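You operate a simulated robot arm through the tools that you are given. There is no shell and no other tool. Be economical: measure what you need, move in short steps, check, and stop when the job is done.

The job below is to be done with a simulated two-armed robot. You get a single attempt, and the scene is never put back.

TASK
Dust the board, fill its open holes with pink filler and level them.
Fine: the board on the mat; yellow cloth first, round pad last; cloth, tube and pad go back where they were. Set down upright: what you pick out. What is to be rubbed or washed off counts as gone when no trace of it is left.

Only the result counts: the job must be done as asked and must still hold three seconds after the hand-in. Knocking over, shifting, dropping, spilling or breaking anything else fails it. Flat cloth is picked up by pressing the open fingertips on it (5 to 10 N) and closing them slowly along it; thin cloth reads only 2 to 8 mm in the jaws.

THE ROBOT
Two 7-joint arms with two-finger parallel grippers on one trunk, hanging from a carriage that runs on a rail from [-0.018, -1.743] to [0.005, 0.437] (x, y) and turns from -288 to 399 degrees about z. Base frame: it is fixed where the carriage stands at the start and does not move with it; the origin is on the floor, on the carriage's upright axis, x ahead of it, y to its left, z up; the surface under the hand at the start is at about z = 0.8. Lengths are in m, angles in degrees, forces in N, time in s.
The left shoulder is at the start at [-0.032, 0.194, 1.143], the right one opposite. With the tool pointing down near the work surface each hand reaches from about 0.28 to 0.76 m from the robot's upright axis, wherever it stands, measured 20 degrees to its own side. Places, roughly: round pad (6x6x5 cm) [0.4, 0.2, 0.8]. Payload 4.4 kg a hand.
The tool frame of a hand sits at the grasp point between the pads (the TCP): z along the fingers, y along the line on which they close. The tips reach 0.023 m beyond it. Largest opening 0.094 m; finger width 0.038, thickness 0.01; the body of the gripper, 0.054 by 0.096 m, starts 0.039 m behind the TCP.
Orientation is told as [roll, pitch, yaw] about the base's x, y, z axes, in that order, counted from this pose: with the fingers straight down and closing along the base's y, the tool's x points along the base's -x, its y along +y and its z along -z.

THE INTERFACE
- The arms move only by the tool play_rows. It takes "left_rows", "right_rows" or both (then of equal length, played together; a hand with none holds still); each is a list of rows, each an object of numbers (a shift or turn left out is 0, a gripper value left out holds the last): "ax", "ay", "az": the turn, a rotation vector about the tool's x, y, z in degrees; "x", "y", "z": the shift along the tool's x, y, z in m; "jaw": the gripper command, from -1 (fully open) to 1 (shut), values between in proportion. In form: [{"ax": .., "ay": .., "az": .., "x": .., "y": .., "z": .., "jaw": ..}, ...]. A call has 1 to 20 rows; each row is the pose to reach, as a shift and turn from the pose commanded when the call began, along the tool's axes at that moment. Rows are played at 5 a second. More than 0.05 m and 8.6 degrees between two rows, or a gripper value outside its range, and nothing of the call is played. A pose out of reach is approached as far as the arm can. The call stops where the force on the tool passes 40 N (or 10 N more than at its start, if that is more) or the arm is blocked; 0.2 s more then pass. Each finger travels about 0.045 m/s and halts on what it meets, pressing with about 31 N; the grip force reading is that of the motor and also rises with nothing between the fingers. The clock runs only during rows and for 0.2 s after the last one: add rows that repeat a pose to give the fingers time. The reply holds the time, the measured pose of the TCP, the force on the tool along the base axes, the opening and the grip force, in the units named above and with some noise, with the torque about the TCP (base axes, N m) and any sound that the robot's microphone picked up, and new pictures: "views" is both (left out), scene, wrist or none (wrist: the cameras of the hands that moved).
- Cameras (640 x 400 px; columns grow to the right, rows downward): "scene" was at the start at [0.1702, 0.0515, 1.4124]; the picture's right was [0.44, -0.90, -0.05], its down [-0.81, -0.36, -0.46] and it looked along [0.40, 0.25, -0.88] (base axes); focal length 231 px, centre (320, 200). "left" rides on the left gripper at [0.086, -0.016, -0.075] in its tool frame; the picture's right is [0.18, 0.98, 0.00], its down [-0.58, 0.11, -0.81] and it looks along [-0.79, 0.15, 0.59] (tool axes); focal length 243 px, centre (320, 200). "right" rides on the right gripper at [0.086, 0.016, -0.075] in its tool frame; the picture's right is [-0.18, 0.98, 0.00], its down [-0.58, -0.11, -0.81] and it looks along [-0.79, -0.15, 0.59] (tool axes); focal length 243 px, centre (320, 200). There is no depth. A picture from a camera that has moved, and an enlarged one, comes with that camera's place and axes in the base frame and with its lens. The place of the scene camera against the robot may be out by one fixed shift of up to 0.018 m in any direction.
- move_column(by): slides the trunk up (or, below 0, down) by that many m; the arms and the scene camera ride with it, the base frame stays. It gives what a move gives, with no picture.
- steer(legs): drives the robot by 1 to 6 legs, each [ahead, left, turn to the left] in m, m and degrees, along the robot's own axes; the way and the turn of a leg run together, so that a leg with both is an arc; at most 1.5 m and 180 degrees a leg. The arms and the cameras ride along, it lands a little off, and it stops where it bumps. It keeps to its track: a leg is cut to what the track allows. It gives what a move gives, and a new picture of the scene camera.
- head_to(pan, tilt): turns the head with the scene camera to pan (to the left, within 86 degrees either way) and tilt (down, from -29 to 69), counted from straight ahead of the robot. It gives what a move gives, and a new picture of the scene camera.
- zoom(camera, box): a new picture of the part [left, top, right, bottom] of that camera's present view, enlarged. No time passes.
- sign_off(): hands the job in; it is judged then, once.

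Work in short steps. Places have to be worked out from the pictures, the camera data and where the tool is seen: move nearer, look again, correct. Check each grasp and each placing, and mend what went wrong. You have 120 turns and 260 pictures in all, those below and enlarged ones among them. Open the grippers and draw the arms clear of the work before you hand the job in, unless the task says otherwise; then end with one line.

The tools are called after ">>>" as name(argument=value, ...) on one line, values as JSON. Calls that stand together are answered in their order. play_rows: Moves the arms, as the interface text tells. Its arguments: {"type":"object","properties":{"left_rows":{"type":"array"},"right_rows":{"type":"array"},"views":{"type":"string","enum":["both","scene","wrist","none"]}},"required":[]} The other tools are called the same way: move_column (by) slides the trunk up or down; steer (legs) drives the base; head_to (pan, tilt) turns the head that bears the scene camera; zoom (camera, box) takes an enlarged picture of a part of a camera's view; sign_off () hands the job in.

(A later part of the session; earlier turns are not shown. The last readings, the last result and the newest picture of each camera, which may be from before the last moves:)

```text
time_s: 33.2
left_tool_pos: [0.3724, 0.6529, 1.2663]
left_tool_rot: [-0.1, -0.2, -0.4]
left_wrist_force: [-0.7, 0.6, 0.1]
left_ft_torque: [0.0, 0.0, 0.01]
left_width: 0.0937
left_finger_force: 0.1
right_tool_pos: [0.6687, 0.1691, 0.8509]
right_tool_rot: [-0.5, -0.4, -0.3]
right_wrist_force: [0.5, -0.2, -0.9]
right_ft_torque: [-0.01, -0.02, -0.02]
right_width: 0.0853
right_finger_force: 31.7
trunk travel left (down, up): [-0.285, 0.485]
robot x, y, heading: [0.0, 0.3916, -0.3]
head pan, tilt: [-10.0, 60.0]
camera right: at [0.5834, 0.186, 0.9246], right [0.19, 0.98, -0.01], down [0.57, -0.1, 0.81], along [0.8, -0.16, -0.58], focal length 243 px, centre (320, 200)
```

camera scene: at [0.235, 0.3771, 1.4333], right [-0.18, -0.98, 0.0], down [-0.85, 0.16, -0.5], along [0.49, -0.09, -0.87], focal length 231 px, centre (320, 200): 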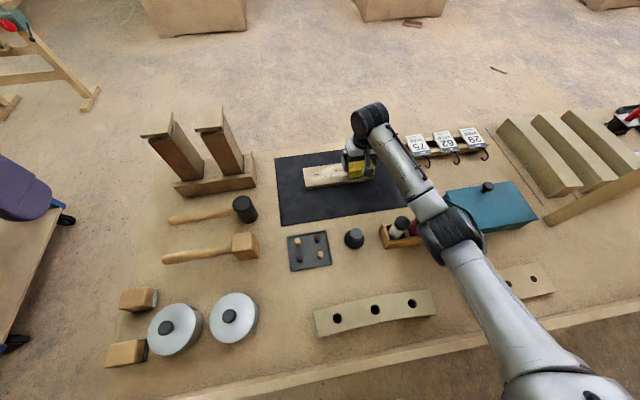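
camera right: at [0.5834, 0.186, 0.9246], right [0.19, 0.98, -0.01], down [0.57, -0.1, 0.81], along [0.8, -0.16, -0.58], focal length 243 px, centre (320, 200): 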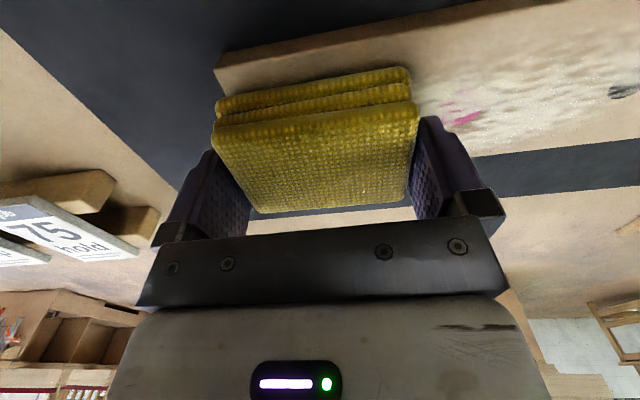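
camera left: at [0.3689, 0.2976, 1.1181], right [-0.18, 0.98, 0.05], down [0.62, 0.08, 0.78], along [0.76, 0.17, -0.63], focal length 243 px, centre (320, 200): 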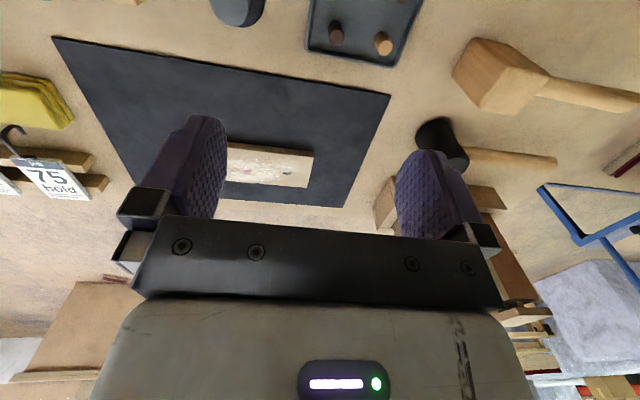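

z isn't following and x drifts without wrist force — some other part of the arm may be touching something. Lift and look.

>>> play_rows(right_rows=[{"z": -0.01}, {"z": -0.03}, {"z": -0.05}], views="scene")

>>> zoom(camera="scene", box=[330, 100, 560, 300])

```text
time_s: 34.0
left_tool_pos: [0.3699, 0.6549, 1.2652]
left_tool_rot: [0.0, 0.0, -0.4]
left_wrist_force: [-0.6, 0.2, -0.1]
left_ft_torque: [0.02, 0.04, 0.0]
left_width: 0.094
left_finger_force: 0.0
right_tool_pos: [0.661, 0.1739, 0.8938]
right_tool_rot: [-0.5, 0.2, -0.3]
right_wrist_force: [-0.4, -1.0, -0.6]
right_ft_torque: [0.02, 0.02, -0.01]
right_width: 0.0851
right_finger_force: 31.0
trunk travel left (down, up): [-0.285, 0.485]
robot x, y, heading: [0.0053, 0.394, -0.3]
head pan, tilt: [-10.0, 60.0]
camera scene: at [0.2356, 0.3768, 1.4328], right [-0.18, -0.98, 0.0], down [-0.85, 0.16, -0.5], along [0.49, -0.09, -0.87], focal length 231 px, centre (320, 200)
```

scene: 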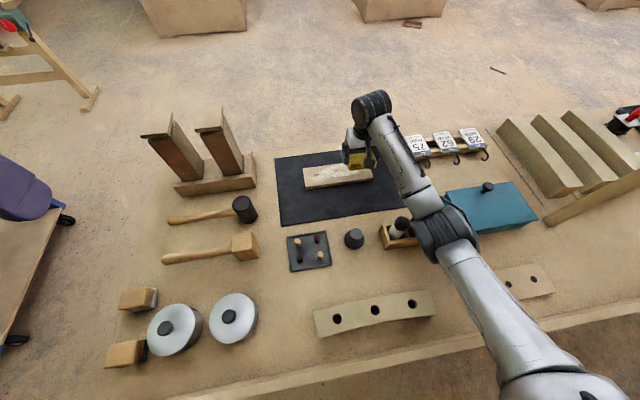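

```text
2.00 times, centred on (445, 200) of scene
camera zoom: at [0.2356, 0.3768, 1.4328], right [-0.18, -0.98, 0.0], down [-0.85, 0.16, -0.5], along [0.49, -0.09, -0.87], focal length 461 px, centre (70, 200)
```

zoom: 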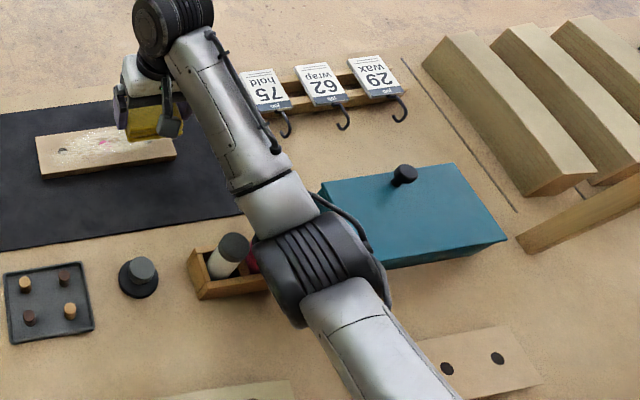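

The right elbow hangs low over the tube rack and may press on it. I'll turn the left hand to use its camera as a side view.

>>> play_rows(left_rows=[{"az": 8}, {"az": 16}, {"az": 24}, {"az": 32}, {"az": 40}, {"az": 48}, {"az": 56}, {"az": 64}, {"az": 72}, {"az": 80}, {"az": 88}], views="wrist")

```text
time_s: 36.4
left_tool_pos: [0.3697, 0.6553, 1.2643]
left_tool_rot: [0.0, -0.1, -88.5]
left_wrist_force: [-0.2, 0.2, -0.4]
left_ft_torque: [0.03, 0.02, 0.0]
left_width: 0.0943
left_finger_force: 0.0
right_tool_pos: [0.6609, 0.1749, 0.8954]
right_tool_rot: [-0.6, 0.1, -0.3]
right_wrist_force: [-0.3, -0.6, -1.2]
right_ft_torque: [-0.02, -0.01, -0.04]
right_width: 0.085
right_finger_force: 30.5
trunk travel left (down, up): [-0.285, 0.485]
robot x, y, heading: [0.0083, 0.3929, -0.6]
head pan, tilt: [-10.0, 60.0]
camera left: at [0.3516, 0.7408, 1.3377], right [0.98, 0.21, 0.0], down [0.12, -0.58, 0.81], along [0.17, -0.79, -0.59], focal length 243 px, centre (320, 200)
```

left: 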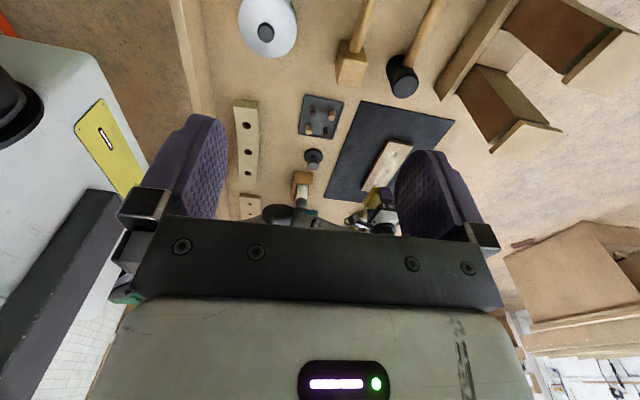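

>>> zoom(camera="left", box=[230, 130, 430, 240])

```text
3.20 times, centred on (330, 185) of left
camera zoom: at [0.3516, 0.7408, 1.3377], right [0.98, 0.21, 0.0], down [0.12, -0.58, 0.81], along [0.17, -0.79, -0.59], focal length 776 px, centre (288, 248)
```

zoom: 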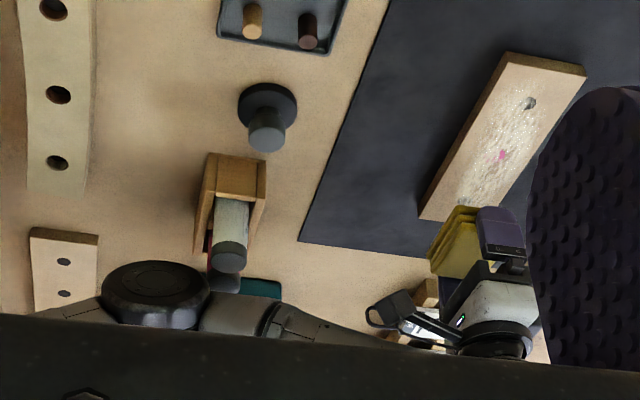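

The forearm rests right by the pink tube's cap — that was the contact. I'll raise the trunk by 0.1 m to lift the elbow, then come down again.

>>> move_column(by=0.1)

>>> play_rows(right_rows=[{"z": 0.03}, {"z": 0.06}, {"z": 0.09}, {"z": 0.1}, {"z": 0.1}], left_rows=[{"z": 0.02}, {"z": 0.02}, {"z": 0.02}, {"z": 0.02}, {"z": 0.02}], views="both")

>>> zoom(camera="left", box=[230, 130, 430, 240])

```text
time_s: 37.7
left_tool_pos: [0.3699, 0.6553, 1.3628]
left_tool_rot: [0.1, 0.0, -88.4]
left_wrist_force: [-0.1, -0.1, 0.0]
left_ft_torque: [0.03, 0.02, 0.0]
left_width: 0.094
left_finger_force: 0.0
right_tool_pos: [0.6601, 0.1741, 0.9937]
right_tool_rot: [-0.5, 0.1, -0.3]
right_wrist_force: [0.4, -0.2, -0.7]
right_ft_torque: [0.0, -0.02, 0.0]
right_width: 0.0851
right_finger_force: 31.3
trunk travel left (down, up): [-0.385, 0.385]
robot x, y, heading: [0.004, 0.3949, -0.6]
head pan, tilt: [-10.0, 60.0]
```

```text
time_s: 38.9
left_tool_pos: [0.3705, 0.6555, 1.3448]
left_tool_rot: [-0.1, 0.0, -88.5]
left_wrist_force: [-0.5, -0.3, 0.0]
left_ft_torque: [0.02, 0.06, 0.02]
left_width: 0.094
left_finger_force: 0.1
right_tool_pos: [0.6607, 0.1748, 0.8944]
right_tool_rot: [-0.3, 0.2, -0.3]
right_wrist_force: [0.3, -0.9, -0.3]
right_ft_torque: [-0.03, 0.05, -0.01]
right_width: 0.0849
right_finger_force: 31.5
trunk travel left (down, up): [-0.385, 0.385]
robot x, y, heading: [0.0056, 0.3951, -0.6]
head pan, tilt: [-10.0, 60.0]
camera scene: at [0.235, 0.3772, 1.5333], right [-0.18, -0.98, 0.0], down [-0.85, 0.16, -0.5], along [0.49, -0.09, -0.87], focal length 231 px, centre (320, 200)
camera right: at [0.5755, 0.1911, 0.9688], right [0.19, 0.98, -0.01], down [0.58, -0.11, 0.81], along [0.79, -0.16, -0.59], focal length 243 px, centre (320, 200)
camera left: at [0.3518, 0.7406, 1.4169], right [0.98, 0.21, 0.0], down [0.13, -0.58, 0.81], along [0.17, -0.79, -0.59], focal length 243 px, centre (320, 200)
```

scene: 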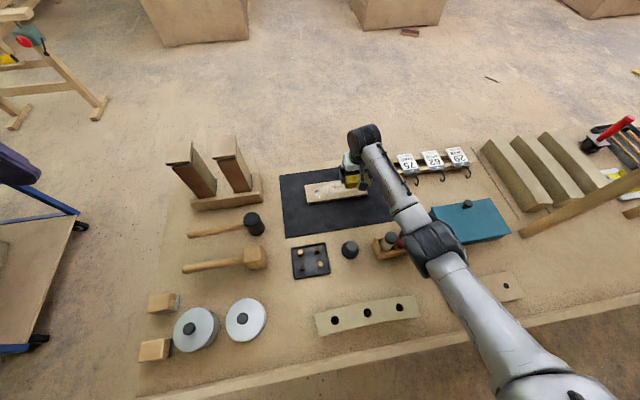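
right: 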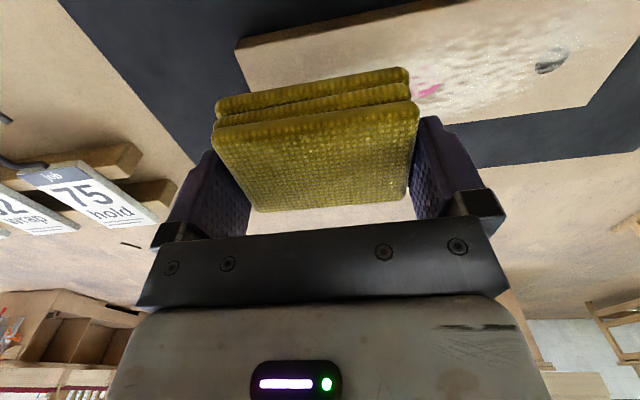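
left: 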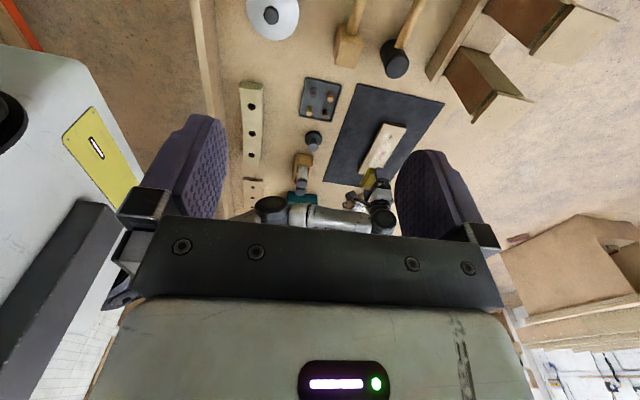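

```text
3.20 times, centred on (330, 185) of left
camera zoom: at [0.3518, 0.7406, 1.4169], right [0.98, 0.21, 0.0], down [0.13, -0.58, 0.81], along [0.17, -0.79, -0.59], focal length 776 px, centre (288, 248)
```

zoom: 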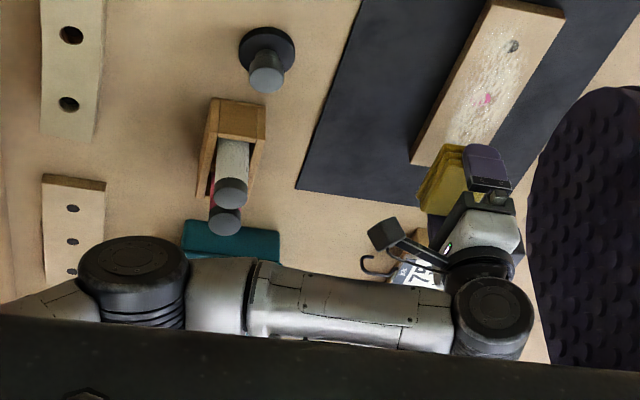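

Forearm is well clear and the tubes stand as before. Lower to the board again.

>>> play_rows(right_rows=[{"z": 0.02}, {"z": 0.035}, {"z": 0.04}, {"z": 0.043}, {"z": 0.043}], views="none")

>>> play_rows(right_rows=[{"z": 0.001}, {"z": 0.002}, {"z": 0.002}], views="wrist")

```text
time_s: 40.1
left_tool_pos: [0.3703, 0.6547, 1.3434]
left_tool_rot: [-0.1, 0.1, -88.4]
left_wrist_force: [0.2, -0.5, 0.0]
left_ft_torque: [-0.02, -0.02, 0.02]
left_width: 0.0939
left_finger_force: 0.1
right_tool_pos: [0.6601, 0.1752, 0.8526]
right_tool_rot: [-0.6, 0.1, -0.4]
right_wrist_force: [0.1, 0.2, -0.1]
right_ft_torque: [0.01, -0.03, 0.0]
right_width: 0.0852
right_finger_force: 31.1
trunk travel left (down, up): [-0.385, 0.385]
robot x, y, heading: [0.0071, 0.3959, -0.7]
head pan, tilt: [-10.0, 60.0]
```

```text
time_s: 40.9
left_tool_pos: [0.3693, 0.6557, 1.3439]
left_tool_rot: [0.0, 0.1, -88.5]
left_wrist_force: [1.3, 0.0, 0.0]
left_ft_torque: [0.0, 0.0, -0.01]
left_width: 0.0941
left_finger_force: 0.0
right_tool_pos: [0.6596, 0.1734, 0.8506]
right_tool_rot: [-0.4, 0.1, -0.3]
right_wrist_force: [-0.6, -0.3, -0.9]
right_ft_torque: [0.01, -0.02, 0.0]
right_width: 0.0851
right_finger_force: 31.3
trunk travel left (down, up): [-0.385, 0.385]
robot x, y, heading: [0.0027, 0.3964, -0.5]
head pan, tilt: [-10.0, 60.0]
camera right: at [0.5746, 0.1894, 0.9255], right [0.19, 0.98, -0.01], down [0.58, -0.11, 0.81], along [0.79, -0.16, -0.59], focal length 243 px, centre (320, 200)
```

right: 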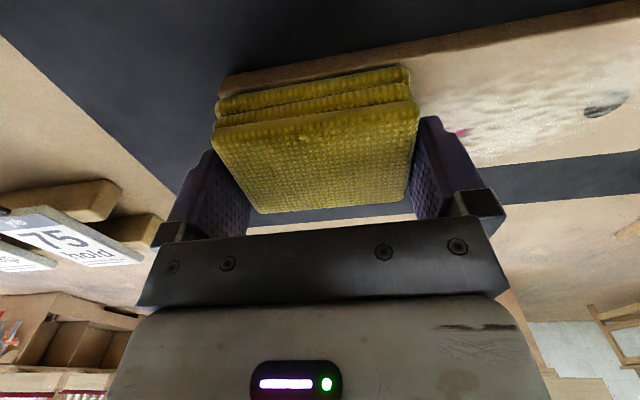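

Still just above; continue in 1–2 mm steps.

>>> play_rows(right_rows=[{"z": 0.001}, {"z": 0.002}, {"z": 0.002}], views="none")

>>> play_rows(right_rows=[{"z": 0.001}, {"z": 0.002}, {"z": 0.002}], views="none")

>>> play_rows(right_rows=[{"z": 0.001}, {"z": 0.002}, {"z": 0.002}], views="none")

```text
time_s: 41.7
left_tool_pos: [0.3696, 0.655, 1.3441]
left_tool_rot: [0.0, 0.1, -88.4]
left_wrist_force: [-0.2, 0.6, -0.7]
left_ft_torque: [-0.02, -0.02, 0.01]
left_width: 0.0938
left_finger_force: 0.0
right_tool_pos: [0.6605, 0.1738, 0.8488]
right_tool_rot: [-0.4, 0.1, -0.2]
right_wrist_force: [-1.5, 0.9, 4.2]
right_ft_torque: [0.21, 0.12, 0.1]
right_width: 0.0852
right_finger_force: 31.3
trunk travel left (down, up): [-0.385, 0.385]
robot x, y, heading: [0.0045, 0.3934, -0.8]
head pan, tilt: [-10.0, 60.0]
```

```text
time_s: 42.5
left_tool_pos: [0.3702, 0.6556, 1.3437]
left_tool_rot: [0.0, 0.0, -88.5]
left_wrist_force: [-0.1, -0.2, 0.3]
left_ft_torque: [0.0, -0.01, 0.02]
left_width: 0.094
left_finger_force: 0.0
right_tool_pos: [0.6609, 0.1737, 0.8487]
right_tool_rot: [-0.4, -0.1, -0.4]
right_wrist_force: [-6.3, 0.9, 21.0]
right_ft_torque: [0.66, 0.39, 0.1]
right_width: 0.0851
right_finger_force: 30.7
trunk travel left (down, up): [-0.385, 0.385]
robot x, y, heading: [0.0041, 0.3902, -0.2]
head pan, tilt: [-10.0, 60.0]
```

```text
time_s: 43.0
left_tool_pos: [0.3692, 0.6546, 1.3429]
left_tool_rot: [0.0, 0.1, -88.3]
left_wrist_force: [-1.0, 0.3, -0.8]
left_ft_torque: [0.03, -0.03, 0.02]
left_width: 0.0939
left_finger_force: 0.0
right_tool_pos: [0.662, 0.1747, 0.8476]
right_tool_rot: [-0.3, -0.2, -0.3]
right_wrist_force: [-4.2, 0.3, 11.0]
right_ft_torque: [0.04, 0.25, 0.05]
right_width: 0.0854
right_finger_force: 30.5
trunk travel left (down, up): [-0.385, 0.385]
robot x, y, heading: [0.0004, 0.3947, -0.5]
head pan, tilt: [-10.0, 60.0]
stopped in row 2 (right hand): the force on the tool passed its limit at 42 N (the readings are from after the stop); the commanded pose is now the measured one
```

Contact at z≈0.8485. Ease to about 5 N and stroke left along the board.

>>> play_rows(right_rows=[{"z": -0.0005}, {"z": -0.0005, "y": -0.008}, {"z": -0.0005, "y": 0.01}, {"z": -0.0005, "y": 0.03}, {"z": -0.0005, "y": 0.05}, {"z": -0.0005, "y": 0.07}, {"z": -0.0005, "y": 0.09}, {"z": -0.0005, "y": 0.11}, {"z": -0.0005, "y": 0.125}, {"z": -0.0005, "y": 0.13}], views="both")

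```text
time_s: 45.2
left_tool_pos: [0.3704, 0.6528, 1.3433]
left_tool_rot: [0.1, 0.0, -88.4]
left_wrist_force: [0.2, 0.6, 1.1]
left_ft_torque: [-0.04, 0.03, 0.0]
left_width: 0.094
left_finger_force: 0.0
right_tool_pos: [0.6654, 0.3006, 0.8473]
right_tool_rot: [-0.6, -0.3, -0.3]
right_wrist_force: [-2.8, -13.5, 24.8]
right_ft_torque: [0.22, 0.27, 0.14]
right_width: 0.0853
right_finger_force: 30.8
trunk travel left (down, up): [-0.385, 0.385]
robot x, y, heading: [0.0081, 0.3944, -0.6]
head pan, tilt: [-10.0, 60.0]
camera scene: at [0.2362, 0.3753, 1.5339], right [-0.18, -0.98, 0.0], down [-0.85, 0.16, -0.5], along [0.49, -0.09, -0.86], focal length 231 px, centre (320, 200)
camera right: at [0.5803, 0.3166, 0.9226], right [0.19, 0.98, -0.01], down [0.58, -0.1, 0.81], along [0.79, -0.16, -0.59], focal length 243 px, centre (320, 200)
```

scene: 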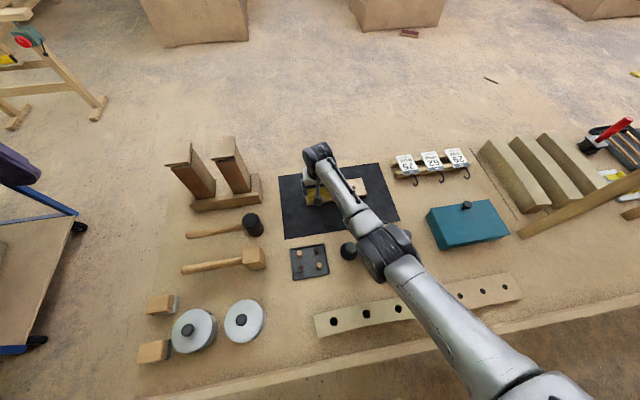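
right: 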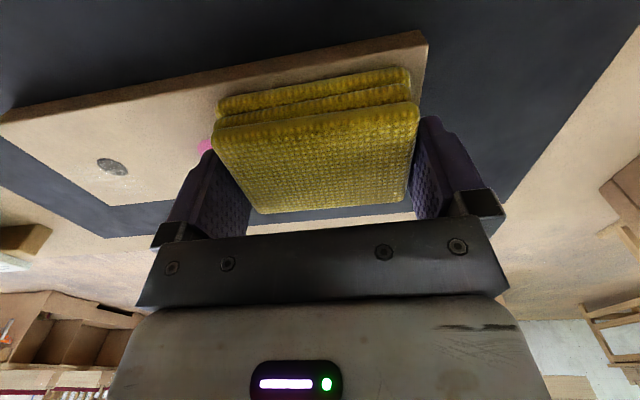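

Dust disappears; board not shifted. Lift and inspect.

>>> play_rows(right_rows=[{"z": -0.02}, {"z": -0.05, "y": -0.03}, {"z": -0.09, "y": -0.07}, {"z": -0.1, "y": -0.12}, {"z": -0.1, "y": -0.17}, {"z": -0.1, "y": -0.21}], views="both")

>>> zoom(camera="scene", box=[290, 170, 390, 220])

```text
refused: row 3 steps farther than a row can; nothing moved
```

```text
6.40 times, centred on (340, 195) of scene
camera zoom: at [0.2362, 0.3753, 1.5339], right [-0.18, -0.98, 0.0], down [-0.85, 0.16, -0.5], along [0.49, -0.09, -0.86], focal length 1476 px, centre (192, 232)
```

zoom: 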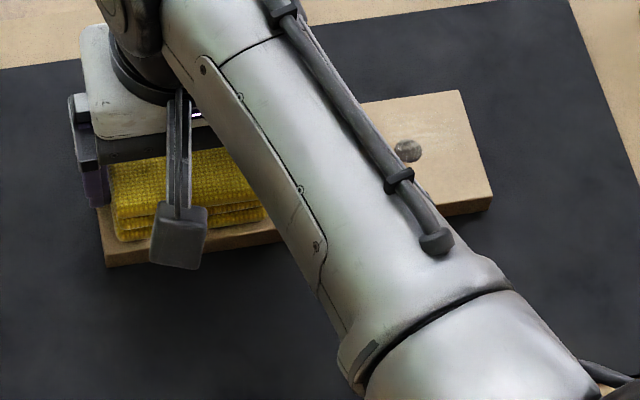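

>>> play_rows(right_rows=[{"z": -0.02}, {"z": -0.05, "y": -0.03}, {"z": -0.08, "y": -0.07}, {"z": -0.1, "y": -0.11}, {"z": -0.1, "y": -0.16}, {"z": -0.1, "y": -0.21}, {"z": -0.1, "y": -0.25}], views="both")

>>> zoom(camera="scene", box=[290, 170, 390, 220])

```text
time_s: 46.8
left_tool_pos: [0.3701, 0.6553, 1.3432]
left_tool_rot: [0.1, 0.0, -88.4]
left_wrist_force: [0.2, -0.7, -0.2]
left_ft_torque: [0.01, -0.02, -0.01]
left_width: 0.0942
left_finger_force: 0.0
right_tool_pos: [0.6609, 0.0521, 0.9475]
right_tool_rot: [-0.4, 0.0, -0.4]
right_wrist_force: [0.0, 0.2, -0.7]
right_ft_torque: [0.03, 0.0, 0.0]
right_width: 0.0852
right_finger_force: 30.9
trunk travel left (down, up): [-0.385, 0.385]
robot x, y, heading: [0.0049, 0.392, -0.7]
head pan, tilt: [-10.0, 60.0]
camera scene: at [0.2351, 0.3767, 1.5333], right [-0.18, -0.98, 0.0], down [-0.85, 0.16, -0.5], along [0.49, -0.09, -0.87], focal length 231 px, centre (320, 200)
camera right: at [0.5756, 0.068, 1.0228], right [0.19, 0.98, -0.01], down [0.58, -0.11, 0.81], along [0.79, -0.16, -0.59], focal length 243 px, centre (320, 200)
```

scene: 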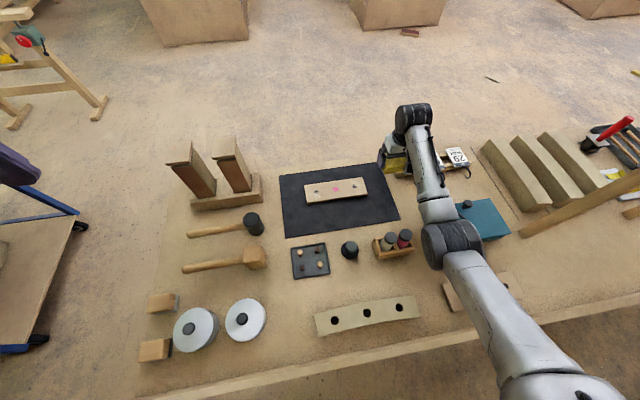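
right: 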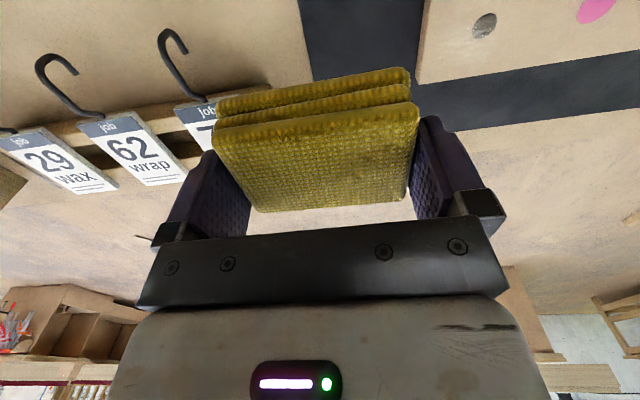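

```text
6.40 times, centred on (340, 195) of scene
camera zoom: at [0.2351, 0.3767, 1.5333], right [-0.18, -0.98, 0.0], down [-0.85, 0.16, -0.5], along [0.49, -0.09, -0.87], focal length 1476 px, centre (192, 232)
```

zoom: 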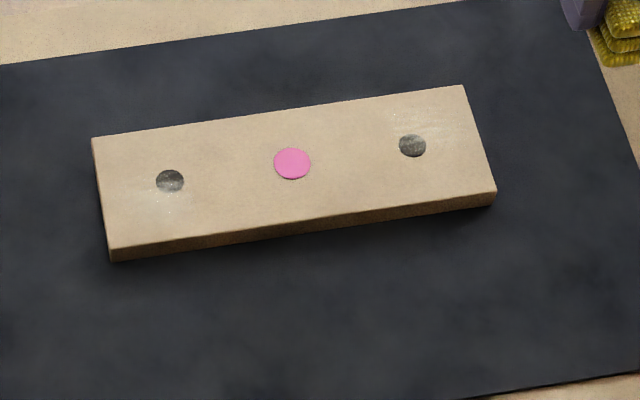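

Nearly clean; the middle hole is already filled and flush, small traces remain beyond the right hole and before the left one. Another two strokes offset in x.

>>> play_rows(right_rows=[{"x": -0.007, "y": 0.045}, {"x": -0.014, "y": 0.09}, {"x": -0.014, "y": 0.112, "z": 0.04}, {"x": -0.014, "y": 0.112, "z": 0.08}, {"x": -0.014, "y": 0.112, "z": 0.094}, {"x": -0.014, "y": 0.112, "z": 0.098}, {"x": -0.014, "y": 0.112, "z": 0.0995}, {"x": -0.014, "y": 0.102, "z": 0.0995}, {"x": -0.014, "y": 0.122, "z": 0.0995}, {"x": -0.014, "y": 0.147, "z": 0.0995}, {"x": -0.014, "y": 0.172, "z": 0.0995}, {"x": -0.014, "y": 0.197, "z": 0.0995}, {"x": -0.014, "y": 0.222, "z": 0.0995}, {"x": -0.014, "y": 0.247, "z": 0.0995}, {"x": -0.014, "y": 0.255, "z": 0.0995}, {"x": 0.0, "y": 0.255, "z": 0.0995}, {"x": 0.014, "y": 0.255, "z": 0.0995}, {"x": 0.014, "y": 0.245, "z": 0.0995}], views="wrist")

```text
time_s: 50.6
left_tool_pos: [0.3711, 0.6567, 1.3437]
left_tool_rot: [0.0, 0.1, -88.5]
left_wrist_force: [0.1, -0.4, 0.1]
left_ft_torque: [-0.04, 0.0, -0.03]
left_width: 0.0938
left_finger_force: 0.0
right_tool_pos: [0.6498, 0.3017, 0.8482]
right_tool_rot: [-0.2, -0.2, -0.2]
right_wrist_force: [-1.3, 6.5, 13.5]
right_ft_torque: [-0.04, -0.05, 0.04]
right_width: 0.0852
right_finger_force: 31.4
trunk travel left (down, up): [-0.385, 0.385]
robot x, y, heading: [0.0059, 0.3907, -0.4]
head pan, tilt: [-10.0, 60.0]
camera right: at [0.565, 0.3169, 0.9231], right [0.19, 0.98, 0.0], down [0.58, -0.11, 0.81], along [0.79, -0.15, -0.59], focal length 243 px, centre (320, 200)
```

right: 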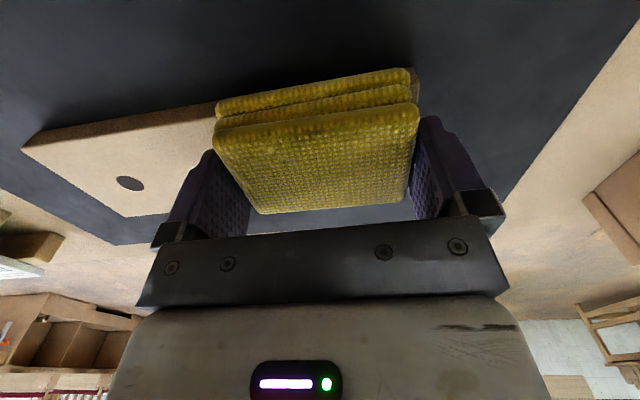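

Good; stroke back along the near side and lift.

>>> play_rows(right_rows=[{"y": -0.025}, {"y": -0.05}, {"y": -0.075}, {"y": -0.1}, {"y": -0.125}, {"y": -0.14}, {"y": -0.14, "z": -0.03}, {"y": -0.14, "z": -0.075}, {"y": -0.17, "z": -0.1}, {"y": -0.21, "z": -0.1}, {"y": -0.25, "z": -0.1}], views="none")

>>> zoom(camera="scene", box=[290, 170, 390, 220])

>>> zoom(camera="right", box=[400, 0, 640, 140])

```text
time_s: 53.0
left_tool_pos: [0.3698, 0.6544, 1.3435]
left_tool_rot: [0.0, 0.0, -88.6]
left_wrist_force: [-0.6, 0.0, 0.1]
left_ft_torque: [0.02, -0.01, 0.0]
left_width: 0.0941
left_finger_force: 0.1
right_tool_pos: [0.6496, 0.0489, 0.9503]
right_tool_rot: [-0.5, 0.0, -0.4]
right_wrist_force: [-0.7, -0.2, -0.5]
right_ft_torque: [0.03, 0.01, 0.03]
right_width: 0.0853
right_finger_force: 30.7
trunk travel left (down, up): [-0.385, 0.385]
robot x, y, heading: [0.0085, 0.3922, -0.7]
head pan, tilt: [-10.0, 60.0]
```

```text
6.40 times, centred on (340, 195) of scene
camera zoom: at [0.2351, 0.3765, 1.5333], right [-0.18, -0.98, 0.0], down [-0.85, 0.16, -0.5], along [0.49, -0.09, -0.87], focal length 1476 px, centre (192, 232)
```

zoom: 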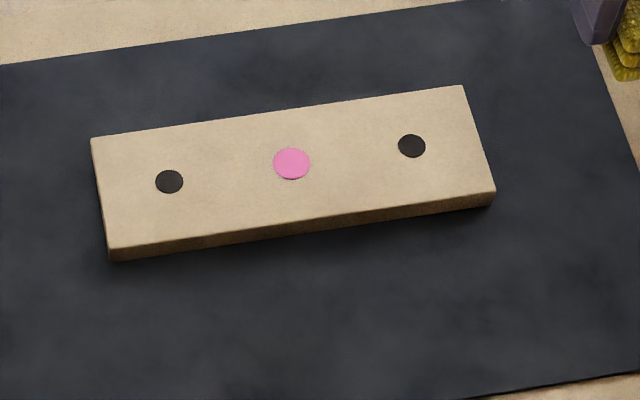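

```text
2.67 times, centred on (520, 70) of right
camera zoom: at [0.5642, 0.0652, 1.0251], right [0.19, 0.98, -0.01], down [0.58, -0.11, 0.81], along [0.79, -0.16, -0.59], focal length 647 px, centre (-213, 547)
```

zoom: 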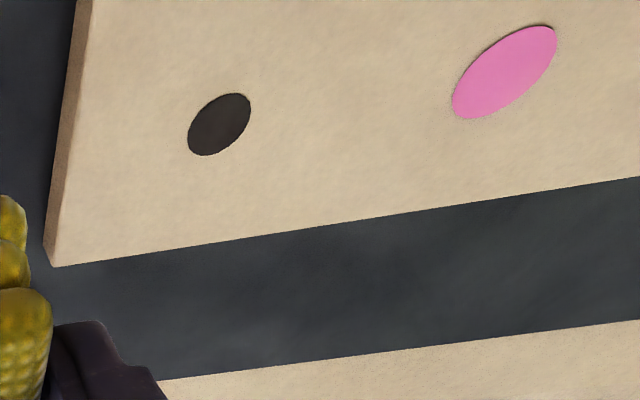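

Clean. Bring the cloth back over its place, then lower.

>>> play_rows(right_rows=[{"x": 0.02, "y": -0.03}, {"x": 0.04, "y": -0.06}, {"x": 0.0553, "y": -0.0795}, {"x": 0.0553, "y": -0.0795, "z": 0.04}, {"x": 0.0553, "y": -0.0795, "z": 0.08}, {"x": 0.0553, "y": -0.0795, "z": 0.1}, {"x": 0.0553, "y": -0.0795, "z": 0.1}], views="both")

```text
time_s: 54.6
left_tool_pos: [0.3717, 0.6553, 1.343]
left_tool_rot: [-0.1, 0.0, -88.4]
left_wrist_force: [0.1, 0.4, -0.2]
left_ft_torque: [0.01, 0.02, 0.01]
left_width: 0.0939
left_finger_force: 0.1
right_tool_pos: [0.5918, -0.0291, 0.8494]
right_tool_rot: [-0.4, 0.0, -0.3]
right_wrist_force: [-0.4, -0.4, -0.8]
right_ft_torque: [0.01, 0.0, 0.0]
right_width: 0.0851
right_finger_force: 31.2
trunk travel left (down, up): [-0.385, 0.385]
robot x, y, heading: [0.0057, 0.3869, -0.6]
head pan, tilt: [-10.0, 60.0]
camera scene: at [0.2351, 0.3771, 1.5333], right [-0.18, -0.98, 0.0], down [-0.85, 0.16, -0.5], along [0.49, -0.09, -0.87], focal length 231 px, centre (320, 200)
camera right: at [0.5066, -0.013, 0.9254], right [0.19, 0.98, -0.01], down [0.58, -0.11, 0.81], along [0.79, -0.16, -0.59], focal length 243 px, centre (320, 200)
```

scene: 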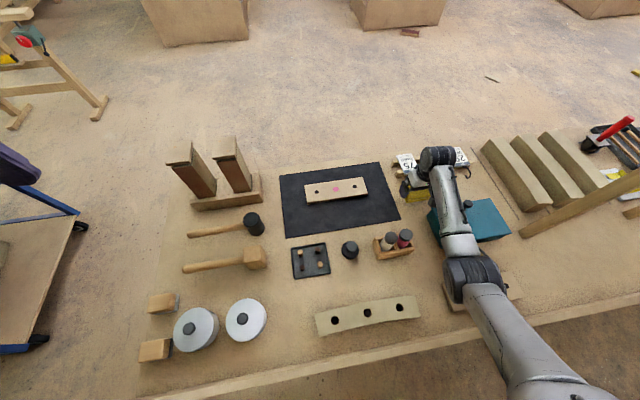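
right: 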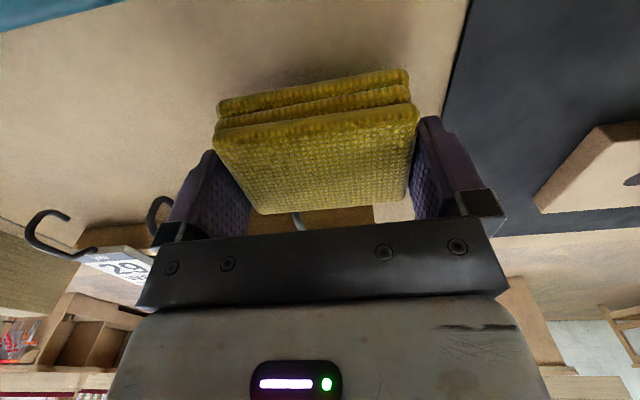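

Correct 2.5 mm in x and 1.5 mm in y and lower to the table.

>>> play_rows(right_rows=[{"x": -0.0025, "y": -0.0015, "z": 0.008}, {"x": -0.0025, "y": -0.0015, "z": 0.014}, {"x": -0.0025, "y": -0.0015, "z": 0.017}, {"x": -0.0025, "y": -0.0015, "z": 0.018}, {"x": -0.0025, "y": -0.0015, "z": 0.0185}], views="none")

```text
time_s: 55.8
left_tool_pos: [0.3687, 0.6544, 1.3426]
left_tool_rot: [0.0, 0.1, -88.4]
left_wrist_force: [-0.3, -0.4, -0.4]
left_ft_torque: [-0.02, 0.01, 0.0]
left_width: 0.0939
left_finger_force: 0.1
right_tool_pos: [0.5938, -0.0305, 0.8311]
right_tool_rot: [-0.4, -0.2, -0.3]
right_wrist_force: [0.9, 0.9, -0.7]
right_ft_torque: [0.01, 0.02, -0.01]
right_width: 0.0852
right_finger_force: 30.7
trunk travel left (down, up): [-0.385, 0.385]
robot x, y, heading: [0.0052, 0.3915, -0.6]
head pan, tilt: [-10.0, 60.0]
```

Lower a touch more, then release.

>>> play_rows(right_rows=[{"z": 0.001}, {"z": 0.0015}, {"z": 0.0015}], views="none")

```text
time_s: 56.6
left_tool_pos: [0.3698, 0.6559, 1.3439]
left_tool_rot: [0.0, 0.0, -88.4]
left_wrist_force: [0.1, -0.1, -0.4]
left_ft_torque: [0.0, 0.01, 0.01]
left_width: 0.094
left_finger_force: 0.0
right_tool_pos: [0.5939, -0.0303, 0.8301]
right_tool_rot: [-0.4, 0.0, -0.3]
right_wrist_force: [-0.5, -0.2, 1.0]
right_ft_torque: [0.05, -0.03, -0.02]
right_width: 0.085
right_finger_force: 31.0
trunk travel left (down, up): [-0.385, 0.385]
robot x, y, heading: [0.0036, 0.3935, -0.4]
head pan, tilt: [-10.0, 60.0]
```

Touching. Open slowly and rise.

>>> play_rows(right_rows=[{"jaw": 0.0}, {"jaw": -0.5}, {"jaw": -1}, {"jaw": -1}, {"z": -0.03}, {"z": -0.07}, {"z": -0.11}, {"z": -0.15}], views="both")

>>> zoom(camera="scene", box=[340, 200, 440, 270])

```text
time_s: 58.4
left_tool_pos: [0.3703, 0.6548, 1.3437]
left_tool_rot: [0.0, -0.1, -88.3]
left_wrist_force: [0.0, 0.5, -0.3]
left_ft_torque: [0.03, -0.02, 0.02]
left_width: 0.0942
left_finger_force: 0.0
right_tool_pos: [0.5948, -0.0335, 0.9791]
right_tool_rot: [-0.5, 0.0, -0.2]
right_wrist_force: [-0.7, -0.4, -1.0]
right_ft_torque: [0.06, 0.02, -0.02]
right_width: 0.0939
right_finger_force: 0.0
trunk travel left (down, up): [-0.385, 0.385]
robot x, y, heading: [0.0052, 0.3933, -0.4]
head pan, tilt: [-10.0, 60.0]
camera scene: at [0.2353, 0.376, 1.5334], right [-0.18, -0.98, 0.0], down [-0.85, 0.16, -0.5], along [0.49, -0.09, -0.87], focal length 231 px, centre (320, 200)
camera right: at [0.5096, -0.0168, 1.054], right [0.19, 0.98, -0.01], down [0.58, -0.1, 0.81], along [0.79, -0.16, -0.59], focal length 243 px, centre (320, 200)
```

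scene: 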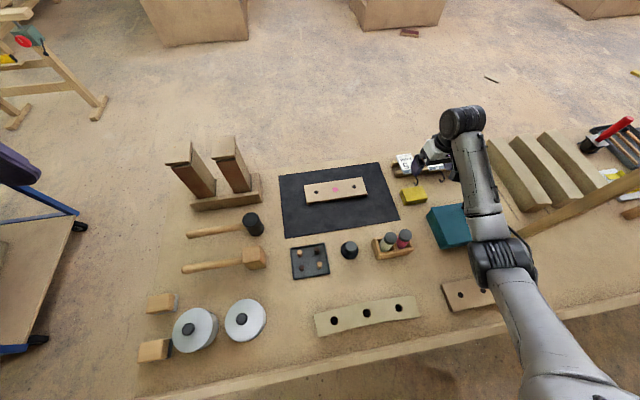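
right: 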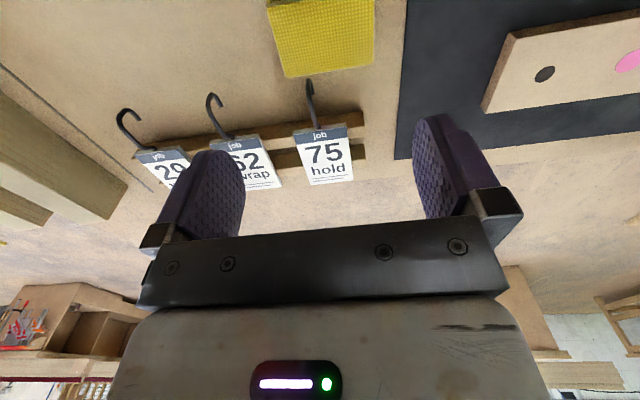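

```text
5.71 times, centred on (390, 235) of scene
camera zoom: at [0.2353, 0.376, 1.5334], right [-0.18, -0.98, 0.0], down [-0.85, 0.16, -0.5], along [0.49, -0.09, -0.87], focal length 1318 px, centre (-80, 0)
```

zoom: 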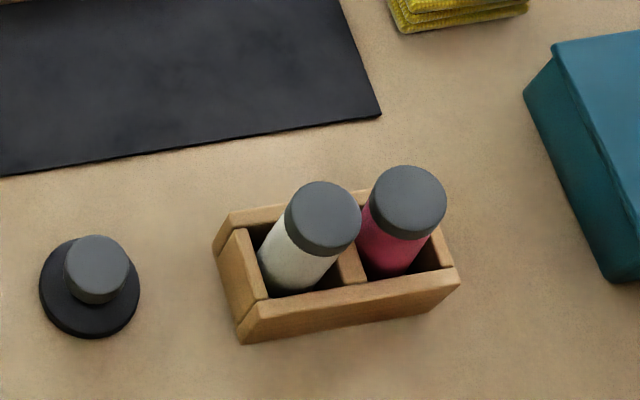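

Cloth is back in place. Next the pink tube: caps are ~7 mm apart, so I'd grip along x. First get a closer look.

>>> play_rows(right_rows=[{"x": 0.03, "y": 0.02, "z": -0.02}, {"x": 0.07, "y": 0.04, "z": -0.03}, {"x": 0.11, "y": 0.06, "z": -0.03}, {"x": 0.15, "y": 0.08, "z": -0.03}, {"x": 0.19, "y": 0.1, "z": -0.03}, {"x": 0.22, "y": 0.115, "z": -0.02}, {"x": 0.235, "y": 0.123, "z": -0.01}, {"x": 0.235, "y": 0.123, "z": -0.01}], views="wrist")

>>> zoom(camera="right", box=[220, 40, 420, 200])

```text
time_s: 60.2
left_tool_pos: [0.3693, 0.6556, 1.3438]
left_tool_rot: [-0.1, 0.0, -88.4]
left_wrist_force: [0.5, 0.4, 0.3]
left_ft_torque: [-0.02, 0.02, -0.01]
left_width: 0.0939
left_finger_force: 0.0
right_tool_pos: [0.3588, 0.0947, 0.9883]
right_tool_rot: [-0.5, -0.1, -0.3]
right_wrist_force: [0.1, -0.5, 0.1]
right_ft_torque: [0.02, -0.01, -0.02]
right_width: 0.094
right_finger_force: 0.0
trunk travel left (down, up): [-0.385, 0.385]
robot x, y, heading: [0.0035, 0.3909, -0.7]
head pan, tilt: [-10.0, 60.0]
camera right: at [0.2743, 0.1107, 1.0627], right [0.19, 0.98, -0.01], down [0.58, -0.11, 0.81], along [0.79, -0.16, -0.59], focal length 243 px, centre (320, 200)
```

right: 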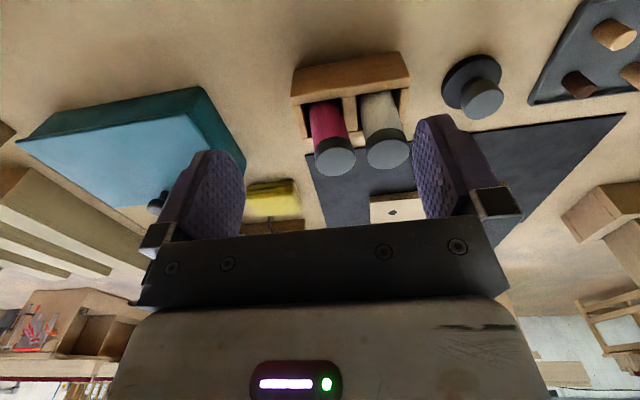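

```text
2.50 times, centred on (320, 120) of right
camera zoom: at [0.2743, 0.1107, 1.0627], right [0.19, 0.98, -0.01], down [0.58, -0.11, 0.81], along [0.79, -0.16, -0.59], focal length 606 px, centre (320, 400)
```

zoom: 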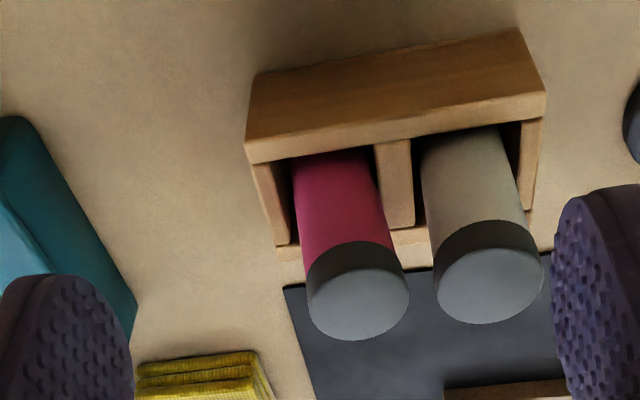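

Rotate the tool +90° about vertical and move above the tube at z≈1.03.

>>> play_rows(right_rows=[{"x": -0.01, "z": -0.02, "az": -8}, {"x": -0.02, "z": -0.04, "az": -16}, {"x": -0.03, "z": -0.045, "az": -24}, {"x": -0.04, "z": -0.045, "az": -32}, {"x": -0.05, "z": -0.045, "az": -40}, {"x": -0.06, "z": -0.045, "az": -48}, {"x": -0.065, "z": -0.045, "az": -56}, {"x": -0.065, "z": -0.045, "az": -64}, {"x": -0.065, "z": -0.045, "az": -72}, {"x": -0.065, "z": -0.045, "az": -80}, {"x": -0.065, "z": -0.045, "az": -88}, {"x": -0.065, "z": -0.045, "az": -90}], views="both")

```text
time_s: 62.8
left_tool_pos: [0.3692, 0.656, 1.3432]
left_tool_rot: [-0.1, 0.0, -88.4]
left_wrist_force: [-0.5, 0.4, -0.2]
left_ft_torque: [-0.01, -0.01, 0.01]
left_width: 0.0941
left_finger_force: 0.1
right_tool_pos: [0.4232, 0.0933, 1.0344]
right_tool_rot: [0.0, 0.3, 89.8]
right_wrist_force: [-0.1, 0.9, -0.3]
right_ft_torque: [0.0, -0.01, 0.0]
right_width: 0.0939
right_finger_force: 0.1
trunk travel left (down, up): [-0.385, 0.385]
robot x, y, heading: [0.003, 0.3956, -0.2]
head pan, tilt: [-10.0, 60.0]
camera scene: at [0.2351, 0.3772, 1.5333], right [-0.18, -0.98, 0.0], down [-0.85, 0.16, -0.5], along [0.49, -0.09, -0.87], focal length 231 px, centre (320, 200)
camera right: at [0.4089, 0.0064, 1.1096], right [-0.98, 0.19, 0.0], down [0.11, 0.59, 0.8], along [0.15, 0.79, -0.6], focal length 243 px, centre (320, 200)
```

scene: 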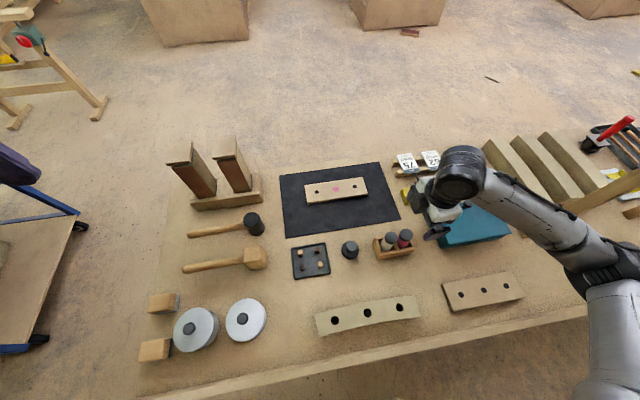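
right: 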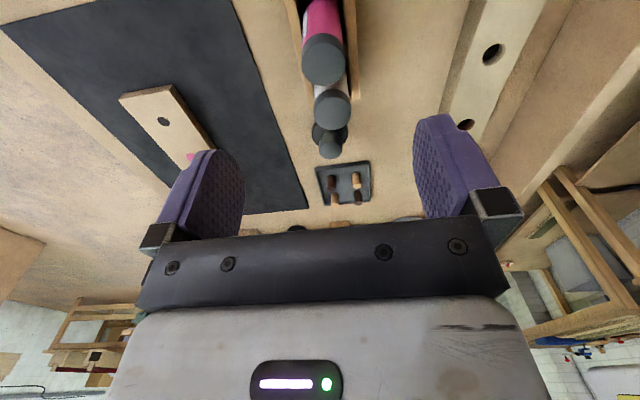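

Triangulating: pink cap top at about [0.4217, 0.0936, 0.911]. Descend straight to z 0.90 and check.

>>> play_rows(right_rows=[{"z": 0.04}, {"z": 0.08}, {"z": 0.11}, {"z": 0.13}, {"z": 0.134}], views="both")

>>> zoom(camera="scene", box=[340, 190, 460, 270])

```text
time_s: 64.0
left_tool_pos: [0.3703, 0.6547, 1.3443]
left_tool_rot: [0.0, -0.1, -88.4]
left_wrist_force: [-0.8, -0.3, 0.1]
left_ft_torque: [0.02, 0.01, 0.0]
left_width: 0.094
left_finger_force: 0.1
right_tool_pos: [0.4249, 0.094, 0.9]
right_tool_rot: [0.0, 0.4, 89.7]
right_wrist_force: [-0.3, -0.1, 0.2]
right_ft_torque: [0.01, -0.02, -0.02]
right_width: 0.0943
right_finger_force: 0.1
trunk travel left (down, up): [-0.385, 0.385]
robot x, y, heading: [0.0033, 0.3911, -0.5]
head pan, tilt: [-10.0, 60.0]
camera scene: at [0.2351, 0.3771, 1.5333], right [-0.18, -0.98, 0.0], down [-0.85, 0.16, -0.5], along [0.49, -0.09, -0.87], focal length 231 px, centre (320, 200)
camera right: at [0.4095, 0.0072, 0.9759], right [-0.98, 0.19, 0.0], down [0.11, 0.59, 0.8], along [0.15, 0.79, -0.6], focal length 243 px, centre (320, 200)
```

scene: 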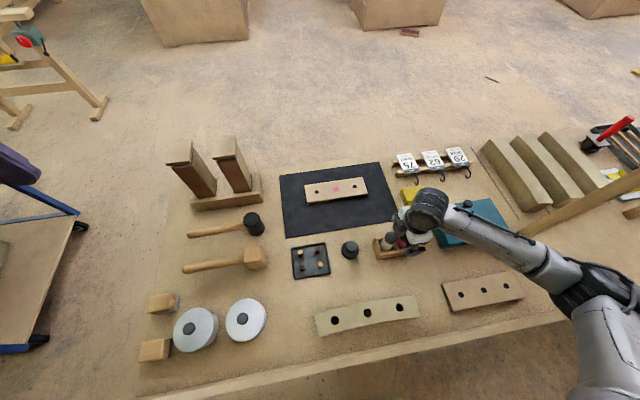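
right: 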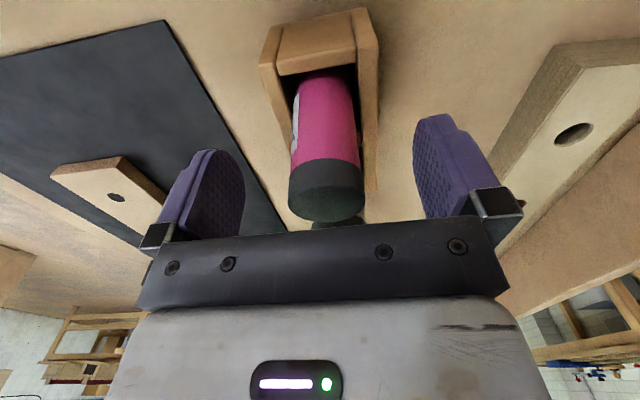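

```text
5.00 times, centred on (400, 230) of scene
camera zoom: at [0.2351, 0.3771, 1.5333], right [-0.18, -0.98, 0.0], down [-0.85, 0.16, -0.5], along [0.49, -0.09, -0.87], focal length 1153 px, centre (-80, 50)
```

zoom: 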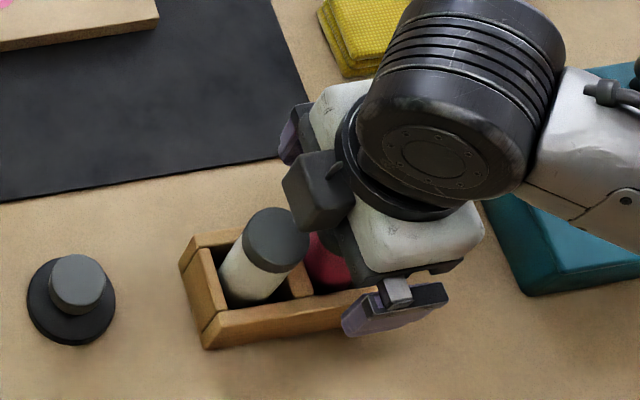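

Well centred. Lower 18 mm and close.

>>> play_rows(right_rows=[{"z": 0.01}, {"z": 0.018}, {"z": 0.018, "jaw": -0.6}, {"z": 0.018, "jaw": -0.3}, {"z": 0.018, "jaw": 0}, {"z": 0.018, "jaw": 0.2}, {"z": 0.018, "jaw": 0.35}, {"z": 0.018, "jaw": 0.35}], views="wrist")

```text
time_s: 65.8
left_tool_pos: [0.3691, 0.6554, 1.3437]
left_tool_rot: [-0.1, 0.0, -88.4]
left_wrist_force: [-1.3, 1.1, 0.1]
left_ft_torque: [0.02, -0.01, 0.01]
left_width: 0.0938
left_finger_force: 0.0
right_tool_pos: [0.4228, 0.0921, 0.8811]
right_tool_rot: [0.0, 0.4, 89.7]
right_wrist_force: [-2.6, 1.0, -0.5]
right_ft_torque: [0.02, 0.17, -0.02]
right_width: 0.0329
right_finger_force: 31.1
trunk travel left (down, up): [-0.385, 0.385]
robot x, y, heading: [0.0021, 0.3943, -0.5]
head pan, tilt: [-10.0, 60.0]
camera right: at [0.4087, 0.0052, 0.9569], right [-0.98, 0.19, 0.0], down [0.11, 0.59, 0.8], along [0.15, 0.79, -0.6], focal length 243 px, centre (320, 200)
```

right: 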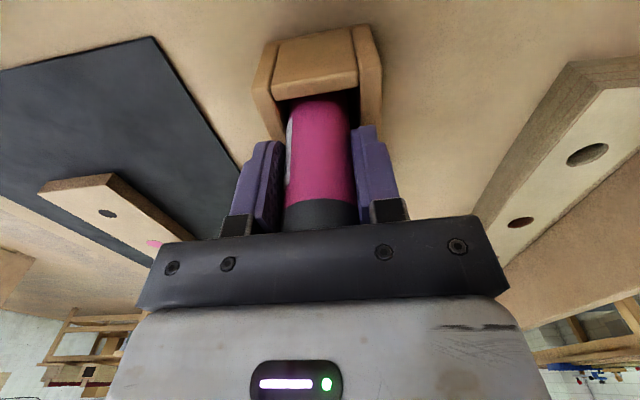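

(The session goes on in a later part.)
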